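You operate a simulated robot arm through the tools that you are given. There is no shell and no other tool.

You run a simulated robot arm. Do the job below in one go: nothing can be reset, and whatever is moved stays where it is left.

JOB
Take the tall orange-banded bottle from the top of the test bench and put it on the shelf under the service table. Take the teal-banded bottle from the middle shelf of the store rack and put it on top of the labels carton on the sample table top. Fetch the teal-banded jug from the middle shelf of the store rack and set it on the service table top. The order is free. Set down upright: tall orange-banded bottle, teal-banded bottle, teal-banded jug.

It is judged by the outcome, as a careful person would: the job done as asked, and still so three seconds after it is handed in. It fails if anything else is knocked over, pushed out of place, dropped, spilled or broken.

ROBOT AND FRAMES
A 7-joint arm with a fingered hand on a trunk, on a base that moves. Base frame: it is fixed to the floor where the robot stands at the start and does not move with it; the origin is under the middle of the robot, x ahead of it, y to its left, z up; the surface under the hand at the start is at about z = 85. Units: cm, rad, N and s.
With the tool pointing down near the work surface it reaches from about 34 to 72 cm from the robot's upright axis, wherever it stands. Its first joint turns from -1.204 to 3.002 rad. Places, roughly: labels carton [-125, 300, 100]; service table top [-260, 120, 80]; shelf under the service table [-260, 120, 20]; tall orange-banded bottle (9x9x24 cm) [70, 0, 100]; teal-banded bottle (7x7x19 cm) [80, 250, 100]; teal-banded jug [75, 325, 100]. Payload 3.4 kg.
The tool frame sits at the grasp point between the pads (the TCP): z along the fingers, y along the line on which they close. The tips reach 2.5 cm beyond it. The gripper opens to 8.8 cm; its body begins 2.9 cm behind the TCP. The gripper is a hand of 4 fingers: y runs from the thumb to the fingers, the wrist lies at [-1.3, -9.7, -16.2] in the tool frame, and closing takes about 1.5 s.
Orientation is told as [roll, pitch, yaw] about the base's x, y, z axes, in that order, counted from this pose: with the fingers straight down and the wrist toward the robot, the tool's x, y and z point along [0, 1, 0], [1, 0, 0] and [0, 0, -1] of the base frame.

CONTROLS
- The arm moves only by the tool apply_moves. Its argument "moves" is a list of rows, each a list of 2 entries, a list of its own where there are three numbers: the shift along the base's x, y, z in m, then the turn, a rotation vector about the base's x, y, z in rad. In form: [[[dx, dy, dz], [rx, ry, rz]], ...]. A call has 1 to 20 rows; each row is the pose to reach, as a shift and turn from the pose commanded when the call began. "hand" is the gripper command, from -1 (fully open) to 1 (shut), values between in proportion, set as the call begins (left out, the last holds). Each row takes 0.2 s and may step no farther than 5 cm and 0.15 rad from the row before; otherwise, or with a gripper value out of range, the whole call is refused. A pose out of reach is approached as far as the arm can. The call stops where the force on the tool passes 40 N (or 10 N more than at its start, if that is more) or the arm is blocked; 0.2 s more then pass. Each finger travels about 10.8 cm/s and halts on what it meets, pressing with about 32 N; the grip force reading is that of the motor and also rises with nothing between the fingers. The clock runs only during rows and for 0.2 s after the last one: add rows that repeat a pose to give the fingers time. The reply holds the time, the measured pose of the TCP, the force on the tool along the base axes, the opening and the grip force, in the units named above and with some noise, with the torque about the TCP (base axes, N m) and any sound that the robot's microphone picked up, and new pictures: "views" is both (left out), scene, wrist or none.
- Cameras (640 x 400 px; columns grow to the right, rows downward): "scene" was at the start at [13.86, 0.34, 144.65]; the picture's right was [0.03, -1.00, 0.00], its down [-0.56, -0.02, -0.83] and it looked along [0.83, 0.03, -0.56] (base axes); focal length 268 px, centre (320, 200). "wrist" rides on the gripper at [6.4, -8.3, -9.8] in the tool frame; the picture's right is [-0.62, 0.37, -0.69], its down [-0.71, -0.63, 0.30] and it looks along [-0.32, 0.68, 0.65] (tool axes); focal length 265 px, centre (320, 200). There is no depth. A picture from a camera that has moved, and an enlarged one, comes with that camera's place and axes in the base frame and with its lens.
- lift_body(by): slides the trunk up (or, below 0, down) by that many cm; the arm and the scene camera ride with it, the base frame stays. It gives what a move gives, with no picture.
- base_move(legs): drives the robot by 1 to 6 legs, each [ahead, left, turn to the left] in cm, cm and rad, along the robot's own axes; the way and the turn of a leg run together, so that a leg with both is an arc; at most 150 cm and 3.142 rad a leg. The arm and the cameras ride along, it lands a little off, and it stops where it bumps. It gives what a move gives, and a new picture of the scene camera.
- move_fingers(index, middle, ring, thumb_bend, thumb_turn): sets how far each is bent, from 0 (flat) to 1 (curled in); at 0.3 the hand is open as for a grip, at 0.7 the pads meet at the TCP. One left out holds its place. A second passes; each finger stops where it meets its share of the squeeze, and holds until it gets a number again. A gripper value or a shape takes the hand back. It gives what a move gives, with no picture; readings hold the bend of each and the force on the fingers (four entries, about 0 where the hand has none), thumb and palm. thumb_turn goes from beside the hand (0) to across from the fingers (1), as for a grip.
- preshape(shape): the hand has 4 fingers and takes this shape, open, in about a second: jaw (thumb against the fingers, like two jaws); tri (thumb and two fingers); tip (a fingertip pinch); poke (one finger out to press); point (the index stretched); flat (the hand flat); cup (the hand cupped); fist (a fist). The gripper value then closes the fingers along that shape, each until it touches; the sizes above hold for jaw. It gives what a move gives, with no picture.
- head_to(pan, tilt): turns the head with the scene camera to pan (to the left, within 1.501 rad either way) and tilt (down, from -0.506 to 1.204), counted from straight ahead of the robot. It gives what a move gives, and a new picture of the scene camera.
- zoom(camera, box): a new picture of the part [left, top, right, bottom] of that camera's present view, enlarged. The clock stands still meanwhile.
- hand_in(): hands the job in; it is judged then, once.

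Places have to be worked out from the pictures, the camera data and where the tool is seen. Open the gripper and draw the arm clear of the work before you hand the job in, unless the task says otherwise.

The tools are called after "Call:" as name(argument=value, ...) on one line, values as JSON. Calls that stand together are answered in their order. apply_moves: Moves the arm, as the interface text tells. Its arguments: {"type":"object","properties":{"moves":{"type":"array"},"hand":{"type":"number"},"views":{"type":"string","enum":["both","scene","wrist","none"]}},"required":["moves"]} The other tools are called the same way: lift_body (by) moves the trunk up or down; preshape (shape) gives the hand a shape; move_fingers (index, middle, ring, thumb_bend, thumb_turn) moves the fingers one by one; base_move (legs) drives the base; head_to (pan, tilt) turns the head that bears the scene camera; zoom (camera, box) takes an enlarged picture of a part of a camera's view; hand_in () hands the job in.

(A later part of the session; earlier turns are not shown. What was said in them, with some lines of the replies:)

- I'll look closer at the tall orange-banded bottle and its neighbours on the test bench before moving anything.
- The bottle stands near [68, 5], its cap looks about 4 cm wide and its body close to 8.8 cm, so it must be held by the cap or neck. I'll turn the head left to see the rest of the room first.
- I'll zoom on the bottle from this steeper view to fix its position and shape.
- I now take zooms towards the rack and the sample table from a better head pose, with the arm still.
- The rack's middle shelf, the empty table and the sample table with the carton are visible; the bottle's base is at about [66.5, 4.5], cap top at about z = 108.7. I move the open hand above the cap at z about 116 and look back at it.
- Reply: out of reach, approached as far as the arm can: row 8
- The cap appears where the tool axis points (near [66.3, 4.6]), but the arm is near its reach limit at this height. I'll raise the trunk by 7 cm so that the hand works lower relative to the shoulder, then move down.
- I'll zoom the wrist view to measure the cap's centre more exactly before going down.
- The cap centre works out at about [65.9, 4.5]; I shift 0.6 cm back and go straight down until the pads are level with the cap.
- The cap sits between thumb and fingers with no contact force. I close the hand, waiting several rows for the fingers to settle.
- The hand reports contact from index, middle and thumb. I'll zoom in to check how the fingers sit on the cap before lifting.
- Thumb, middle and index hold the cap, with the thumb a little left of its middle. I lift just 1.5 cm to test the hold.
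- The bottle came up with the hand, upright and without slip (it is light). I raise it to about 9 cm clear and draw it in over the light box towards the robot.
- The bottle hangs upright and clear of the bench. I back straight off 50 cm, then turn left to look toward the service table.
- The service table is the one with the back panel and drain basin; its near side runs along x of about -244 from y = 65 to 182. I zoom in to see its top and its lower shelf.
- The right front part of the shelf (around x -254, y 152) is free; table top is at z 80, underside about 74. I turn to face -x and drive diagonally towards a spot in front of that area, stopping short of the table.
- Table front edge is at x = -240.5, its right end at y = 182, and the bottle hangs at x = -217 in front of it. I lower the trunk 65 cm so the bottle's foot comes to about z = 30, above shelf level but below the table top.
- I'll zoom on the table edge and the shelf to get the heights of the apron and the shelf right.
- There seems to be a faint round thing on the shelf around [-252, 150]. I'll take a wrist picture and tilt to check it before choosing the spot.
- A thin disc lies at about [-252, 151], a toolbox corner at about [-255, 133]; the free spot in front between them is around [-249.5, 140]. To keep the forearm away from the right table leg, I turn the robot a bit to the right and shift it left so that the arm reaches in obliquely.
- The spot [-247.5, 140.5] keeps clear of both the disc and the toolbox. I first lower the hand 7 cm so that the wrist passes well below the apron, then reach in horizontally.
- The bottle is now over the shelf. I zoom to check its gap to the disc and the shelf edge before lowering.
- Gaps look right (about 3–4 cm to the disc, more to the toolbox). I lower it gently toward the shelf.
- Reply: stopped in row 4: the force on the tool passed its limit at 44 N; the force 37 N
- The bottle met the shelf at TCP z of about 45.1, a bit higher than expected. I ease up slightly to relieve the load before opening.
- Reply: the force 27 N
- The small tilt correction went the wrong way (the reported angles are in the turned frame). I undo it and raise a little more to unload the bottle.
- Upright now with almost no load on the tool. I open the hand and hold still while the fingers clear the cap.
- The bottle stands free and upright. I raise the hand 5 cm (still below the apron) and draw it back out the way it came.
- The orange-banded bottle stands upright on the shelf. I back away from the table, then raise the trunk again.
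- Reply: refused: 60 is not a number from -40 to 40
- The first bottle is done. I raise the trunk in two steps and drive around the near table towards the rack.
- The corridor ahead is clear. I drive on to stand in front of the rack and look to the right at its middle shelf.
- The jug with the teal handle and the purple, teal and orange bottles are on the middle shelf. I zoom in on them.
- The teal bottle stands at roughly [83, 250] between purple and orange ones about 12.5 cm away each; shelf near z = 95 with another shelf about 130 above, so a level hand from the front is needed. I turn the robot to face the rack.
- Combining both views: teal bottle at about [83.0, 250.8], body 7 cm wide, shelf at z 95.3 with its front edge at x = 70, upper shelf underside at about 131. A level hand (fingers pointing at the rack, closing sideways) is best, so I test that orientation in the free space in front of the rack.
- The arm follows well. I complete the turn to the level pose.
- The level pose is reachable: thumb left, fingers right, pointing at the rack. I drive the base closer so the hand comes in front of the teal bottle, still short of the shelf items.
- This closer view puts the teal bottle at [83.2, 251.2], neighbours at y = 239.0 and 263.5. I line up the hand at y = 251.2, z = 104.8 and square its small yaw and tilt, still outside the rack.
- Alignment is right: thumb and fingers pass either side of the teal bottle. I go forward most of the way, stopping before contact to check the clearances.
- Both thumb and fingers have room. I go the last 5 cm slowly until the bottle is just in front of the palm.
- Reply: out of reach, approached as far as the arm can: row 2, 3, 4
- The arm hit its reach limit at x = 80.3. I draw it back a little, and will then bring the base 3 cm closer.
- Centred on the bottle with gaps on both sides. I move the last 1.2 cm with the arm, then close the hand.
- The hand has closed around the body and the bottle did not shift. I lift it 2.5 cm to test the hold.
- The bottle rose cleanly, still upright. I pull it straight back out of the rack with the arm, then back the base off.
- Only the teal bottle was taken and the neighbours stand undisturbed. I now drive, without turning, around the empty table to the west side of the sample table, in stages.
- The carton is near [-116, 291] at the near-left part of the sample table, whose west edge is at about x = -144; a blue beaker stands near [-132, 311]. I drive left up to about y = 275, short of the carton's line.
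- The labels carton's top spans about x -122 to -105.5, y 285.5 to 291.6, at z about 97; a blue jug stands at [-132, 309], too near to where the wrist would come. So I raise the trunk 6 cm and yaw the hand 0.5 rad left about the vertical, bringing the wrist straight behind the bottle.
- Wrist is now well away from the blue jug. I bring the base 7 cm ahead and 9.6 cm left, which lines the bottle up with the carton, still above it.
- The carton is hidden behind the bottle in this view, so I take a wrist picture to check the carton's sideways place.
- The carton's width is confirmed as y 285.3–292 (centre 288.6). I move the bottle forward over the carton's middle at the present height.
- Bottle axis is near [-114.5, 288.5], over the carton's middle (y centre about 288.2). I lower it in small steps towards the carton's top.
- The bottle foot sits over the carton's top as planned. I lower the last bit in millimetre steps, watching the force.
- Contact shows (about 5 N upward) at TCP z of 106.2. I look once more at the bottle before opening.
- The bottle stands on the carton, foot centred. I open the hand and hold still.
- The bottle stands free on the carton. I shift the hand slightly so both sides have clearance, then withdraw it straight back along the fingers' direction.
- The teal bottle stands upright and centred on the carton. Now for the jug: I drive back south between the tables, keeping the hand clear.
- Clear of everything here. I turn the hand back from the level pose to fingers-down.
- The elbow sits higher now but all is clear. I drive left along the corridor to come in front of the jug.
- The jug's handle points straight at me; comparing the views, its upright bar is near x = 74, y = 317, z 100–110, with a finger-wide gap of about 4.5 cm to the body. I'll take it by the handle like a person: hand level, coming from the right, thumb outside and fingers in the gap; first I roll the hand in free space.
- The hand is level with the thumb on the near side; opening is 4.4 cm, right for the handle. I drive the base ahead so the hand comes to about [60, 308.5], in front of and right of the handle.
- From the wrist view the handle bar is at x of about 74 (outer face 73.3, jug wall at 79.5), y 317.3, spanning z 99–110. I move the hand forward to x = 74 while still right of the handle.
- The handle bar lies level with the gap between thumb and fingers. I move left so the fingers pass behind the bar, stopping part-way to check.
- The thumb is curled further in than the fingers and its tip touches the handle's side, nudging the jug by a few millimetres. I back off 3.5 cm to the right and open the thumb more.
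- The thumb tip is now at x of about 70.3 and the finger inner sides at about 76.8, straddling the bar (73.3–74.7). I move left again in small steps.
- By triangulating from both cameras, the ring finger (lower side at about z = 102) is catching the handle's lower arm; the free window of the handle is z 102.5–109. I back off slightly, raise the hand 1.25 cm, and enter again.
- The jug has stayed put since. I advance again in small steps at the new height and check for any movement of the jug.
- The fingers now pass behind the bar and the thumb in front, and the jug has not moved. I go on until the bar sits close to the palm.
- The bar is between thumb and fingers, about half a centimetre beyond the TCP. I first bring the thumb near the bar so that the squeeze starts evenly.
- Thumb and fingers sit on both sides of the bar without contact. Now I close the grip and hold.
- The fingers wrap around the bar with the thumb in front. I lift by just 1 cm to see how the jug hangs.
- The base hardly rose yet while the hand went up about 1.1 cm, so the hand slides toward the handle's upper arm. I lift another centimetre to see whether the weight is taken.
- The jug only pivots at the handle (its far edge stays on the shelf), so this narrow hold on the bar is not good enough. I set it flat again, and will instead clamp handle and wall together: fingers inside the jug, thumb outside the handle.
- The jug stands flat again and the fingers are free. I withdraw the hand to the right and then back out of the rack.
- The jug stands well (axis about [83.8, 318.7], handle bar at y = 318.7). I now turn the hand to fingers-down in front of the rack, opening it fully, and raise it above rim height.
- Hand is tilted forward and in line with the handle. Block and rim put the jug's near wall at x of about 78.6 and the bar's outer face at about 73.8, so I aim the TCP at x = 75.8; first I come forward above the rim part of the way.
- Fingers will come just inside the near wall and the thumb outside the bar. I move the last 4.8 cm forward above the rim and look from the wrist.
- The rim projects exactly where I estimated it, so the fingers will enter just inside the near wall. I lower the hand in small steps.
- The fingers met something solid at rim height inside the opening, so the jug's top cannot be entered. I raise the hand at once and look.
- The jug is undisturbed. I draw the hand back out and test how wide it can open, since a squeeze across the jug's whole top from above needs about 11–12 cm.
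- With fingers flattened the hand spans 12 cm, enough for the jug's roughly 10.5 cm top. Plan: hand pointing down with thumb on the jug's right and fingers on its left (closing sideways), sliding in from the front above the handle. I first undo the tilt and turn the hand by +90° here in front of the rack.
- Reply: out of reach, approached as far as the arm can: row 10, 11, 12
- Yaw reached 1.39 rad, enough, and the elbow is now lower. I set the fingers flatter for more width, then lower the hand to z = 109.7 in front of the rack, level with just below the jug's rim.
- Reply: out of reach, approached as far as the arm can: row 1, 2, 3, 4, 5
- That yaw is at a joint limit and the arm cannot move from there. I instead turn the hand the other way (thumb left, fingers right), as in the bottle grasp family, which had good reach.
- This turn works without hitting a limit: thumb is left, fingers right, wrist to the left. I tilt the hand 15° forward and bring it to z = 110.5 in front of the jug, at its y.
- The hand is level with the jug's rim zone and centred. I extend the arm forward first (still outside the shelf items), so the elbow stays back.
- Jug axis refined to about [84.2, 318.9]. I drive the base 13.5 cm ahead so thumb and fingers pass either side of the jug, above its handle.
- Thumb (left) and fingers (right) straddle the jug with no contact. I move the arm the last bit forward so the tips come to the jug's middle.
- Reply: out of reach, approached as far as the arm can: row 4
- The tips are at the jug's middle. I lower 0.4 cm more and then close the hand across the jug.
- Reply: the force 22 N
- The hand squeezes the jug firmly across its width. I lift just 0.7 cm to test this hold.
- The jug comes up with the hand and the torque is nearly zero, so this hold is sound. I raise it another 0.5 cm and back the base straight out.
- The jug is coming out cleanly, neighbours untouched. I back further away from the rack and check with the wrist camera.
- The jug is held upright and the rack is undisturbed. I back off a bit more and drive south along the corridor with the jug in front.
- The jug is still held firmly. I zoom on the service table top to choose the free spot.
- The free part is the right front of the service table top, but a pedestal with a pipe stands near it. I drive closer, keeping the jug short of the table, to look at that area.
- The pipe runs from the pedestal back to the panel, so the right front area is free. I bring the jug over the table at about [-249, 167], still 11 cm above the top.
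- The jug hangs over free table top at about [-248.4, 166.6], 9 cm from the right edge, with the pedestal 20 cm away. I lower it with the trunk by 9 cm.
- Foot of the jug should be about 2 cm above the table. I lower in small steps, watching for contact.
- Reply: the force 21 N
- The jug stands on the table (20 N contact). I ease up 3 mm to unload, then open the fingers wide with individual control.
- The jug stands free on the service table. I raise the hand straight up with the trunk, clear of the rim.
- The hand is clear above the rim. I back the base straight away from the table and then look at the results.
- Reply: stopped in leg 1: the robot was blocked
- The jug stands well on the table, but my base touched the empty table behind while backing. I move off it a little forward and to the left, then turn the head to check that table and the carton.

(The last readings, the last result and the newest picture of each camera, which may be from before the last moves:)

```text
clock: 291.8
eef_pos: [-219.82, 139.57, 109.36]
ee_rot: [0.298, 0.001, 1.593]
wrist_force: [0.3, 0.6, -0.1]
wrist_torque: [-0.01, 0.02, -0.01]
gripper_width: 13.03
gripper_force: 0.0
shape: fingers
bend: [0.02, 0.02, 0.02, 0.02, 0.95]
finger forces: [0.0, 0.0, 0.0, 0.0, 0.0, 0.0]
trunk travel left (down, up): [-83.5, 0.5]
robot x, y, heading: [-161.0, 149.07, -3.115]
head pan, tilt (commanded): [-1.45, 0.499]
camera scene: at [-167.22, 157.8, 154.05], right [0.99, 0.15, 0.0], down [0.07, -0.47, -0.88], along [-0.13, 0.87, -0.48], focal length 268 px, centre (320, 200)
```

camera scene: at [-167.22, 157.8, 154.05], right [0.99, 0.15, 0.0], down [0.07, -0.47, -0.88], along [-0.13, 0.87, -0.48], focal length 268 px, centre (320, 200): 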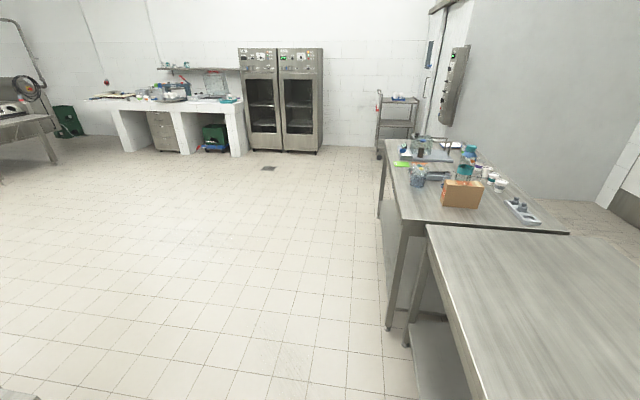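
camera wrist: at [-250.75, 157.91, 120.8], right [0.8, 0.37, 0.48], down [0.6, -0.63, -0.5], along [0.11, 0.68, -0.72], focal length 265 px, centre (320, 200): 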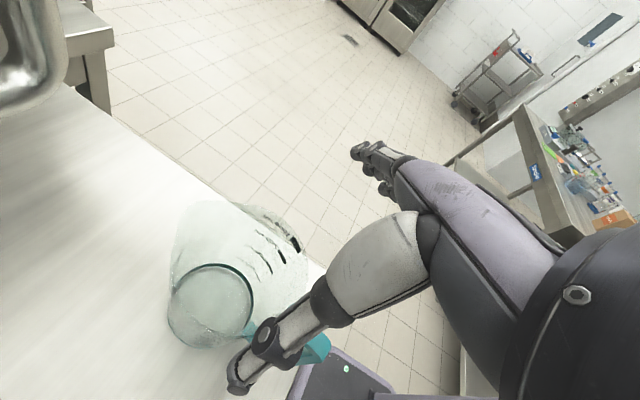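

Call:
zoom(camera="scene", box=[380, 120, 560, 250])

Call:
zoom(camera="scene", box=[360, 180, 640, 400])

```text
3.08 times, centred on (470, 185) of scene
camera zoom: at [-167.22, 157.8, 154.05], right [0.99, 0.15, 0.0], down [0.07, -0.47, -0.88], along [-0.13, 0.87, -0.48], focal length 824 px, centre (-142, 246)
```

zoom: 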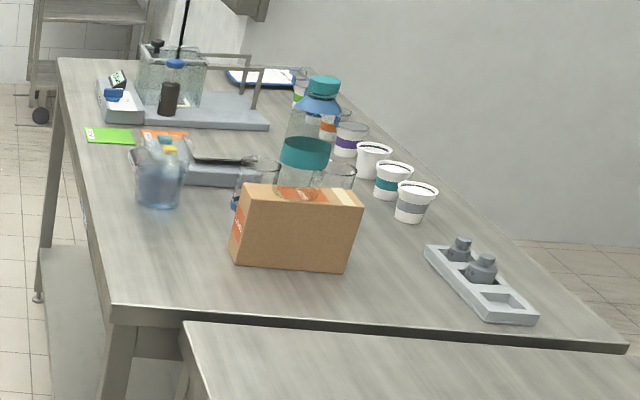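

```text
1.82 times, centred on (500, 290) of scene
camera zoom: at [-167.22, 157.8, 154.05], right [0.99, 0.15, 0.0], down [0.07, -0.47, -0.88], along [-0.13, 0.87, -0.48], focal length 487 px, centre (-7, 36)
```

zoom: 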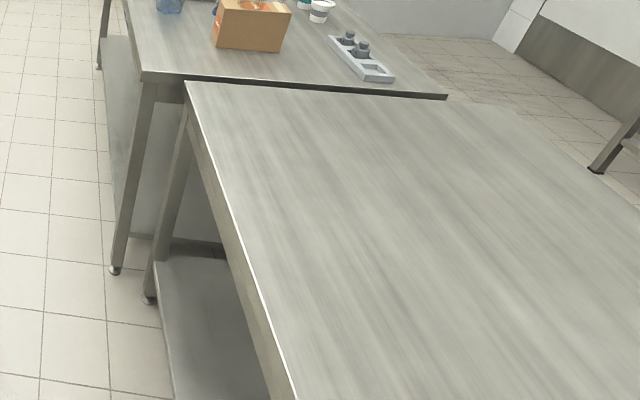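

The teal bottle still stands upright on the carton and the empty table has not shifted (its foot measures the same place as before). I back off a little further along the free lane, open the hand to its normal open state, and take a last look at the service table.

Call:
base_move(legs=[[-25, 5, 0]])

Call:
head_to(pan=0.0, tilt=0.5)

Call:
apply_moves(moves=[[[0, 0, 0], [0, 0, 0]], [[0, 0, 0], [0, 0, 0]], [[0, 0, 0], [0, 0, 0]], [[0, 0, 0], [0, 0, 0]]], hand=-1, views="scene")

Call:
zoom(camera="scene", box=[240, 100, 480, 320])

```text
clock: 293.7
eef_pos: [-194.6, 135.38, 109.5]
ee_rot: [0.299, 0.0, 1.593]
wrist_force: [-0.6, -0.5, -0.2]
wrist_torque: [-0.03, -0.02, -0.01]
gripper_width: 13.0
gripper_force: 0.0
shape: fingers
bend: [0.02, 0.02, 0.02, 0.02, 0.95]
finger forces: [0.0, 0.1, 0.0, 0.1, 0.0, 0.1]
trunk travel left (down, up): [-83.5, 0.5]
robot x, y, heading: [-135.81, 144.98, -3.12]
head pan, tilt (commanded): [-1.45, 0.499]
camera scene: at [-142.0, 153.46, 154.05], right [0.99, 0.14, 0.0], down [0.07, -0.47, -0.88], along [-0.13, 0.87, -0.48], focal length 268 px, centre (320, 200)
```

scene: 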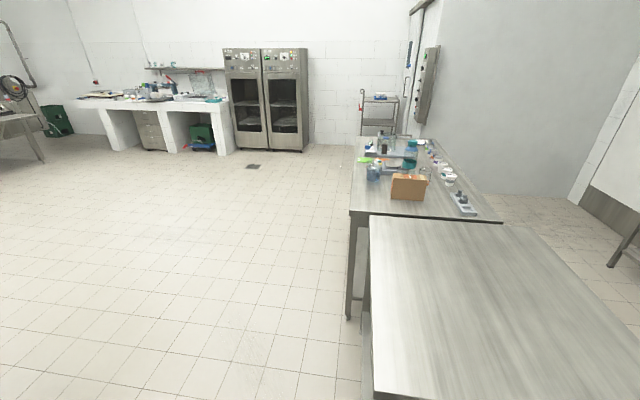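

```text
clock: 295.2
eef_pos: [-194.68, 135.46, 109.47]
ee_rot: [0.299, 0.0, 1.59]
wrist_force: [-0.1, 0.3, 0.7]
wrist_torque: [-0.01, -0.01, 0.02]
gripper_width: 13.03
gripper_force: 0.0
shape: fingers
bend: [0.02, 0.02, 0.02, 0.02, 0.95]
finger forces: [0.0, 0.0, 0.0, 0.0, 0.0, 0.0]
trunk travel left (down, up): [-83.5, 0.5]
robot x, y, heading: [-135.52, 144.49, -3.119]
head pan, tilt (commanded): [0.0, 0.499]
camera scene: at [-149.79, 144.26, 154.05], right [-0.02, 1.0, 0.0], down [0.48, 0.01, -0.88], along [-0.88, -0.02, -0.48], focal length 268 px, centre (320, 200)
```

scene: 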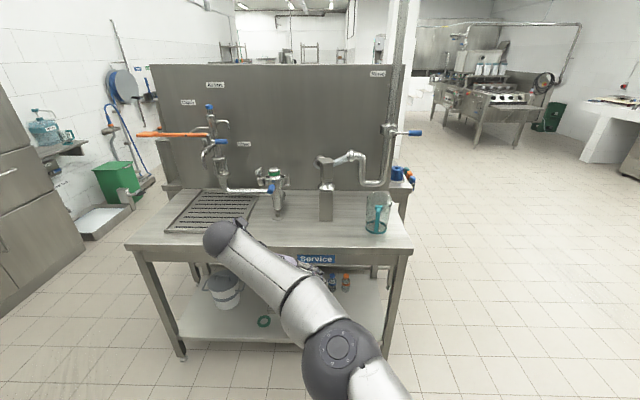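

```text
clock: 296.2
eef_pos: [-194.68, 135.54, 109.49]
ee_rot: [0.298, 0.0, 1.592]
wrist_force: [-1.2, 0.5, -0.2]
wrist_torque: [-0.04, 0.03, 0.03]
gripper_width: 8.83
gripper_force: 0.0
shape: jaw
bend: [0.3, 0.3, 0.3, 0.3, 0.97]
finger forces: [0.0, 0.0, 0.0, 0.0, 0.0, 0.1]
trunk travel left (down, up): [-83.5, 0.5]
robot x, y, heading: [-135.78, 144.27, -3.12]
head pan, tilt (commanded): [0.0, 0.499]
camera scene: at [-149.8, 144.25, 154.05], right [-0.02, 1.0, 0.0], down [0.48, 0.01, -0.88], along [-0.88, -0.02, -0.48], focal length 268 px, centre (320, 200)
```

scene: 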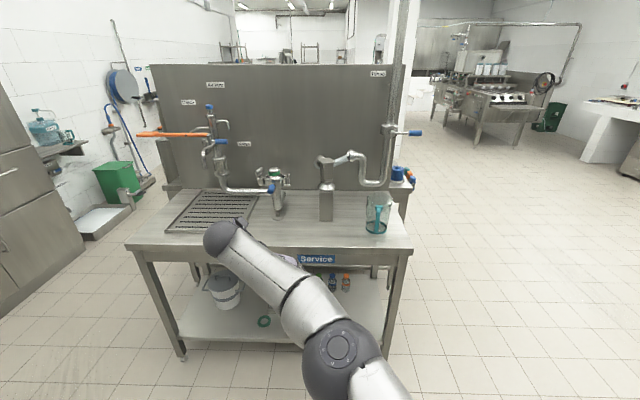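

```text
1.82 times, centred on (360, 210) of scene
camera zoom: at [-149.8, 144.25, 154.05], right [-0.02, 1.0, 0.0], down [0.48, 0.01, -0.88], along [-0.88, -0.02, -0.48], focal length 487 px, centre (247, 182)
```

zoom: 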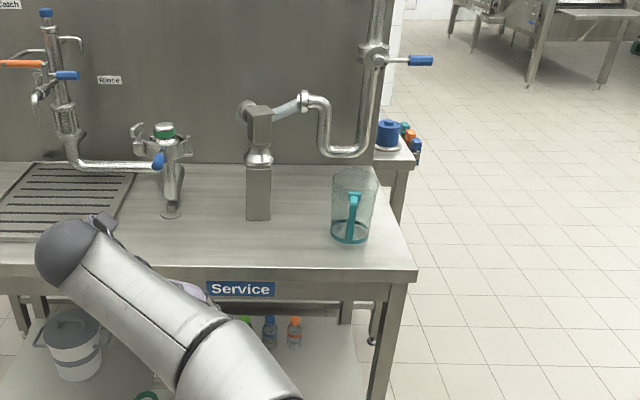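

All three items are in place: the tall orange-banded bottle upright on the shelf under the service table, the teal-banded bottle upright on the labels carton, the teal-banded jug upright on the service table top. The hand is open and the arm is clear, so I hand in.

Call:
hand_in()

```text
The job is handed in.
```

I moved all three items to where you asked, each standing upright, and handed the job in. The judging result has not come back yet.

- **Tall orange-banded bottle:** on the shelf under the service table, front right, clear of the toolbox and the thin disc on that shelf.
- **Teal-banded bottle:** centred on top of the labels carton on the sample table. It was still standing there when I checked near the end.
- **Teal-banded jug:** on the service table top, right front, handle facing out. The first two grips failed, and during the first my fingers nudged the jug slightly on the rack shelf. I then lifted it by squeezing across its top.

Backing away from the service table, the base bumped the empty table next to the sample table and stopped. Afterwards I measured the feet of both that table and the sample table, and neither had moved by more than about a centimetre. I saw nothing else out of place.

The hand is open and the arm is clear of the work.
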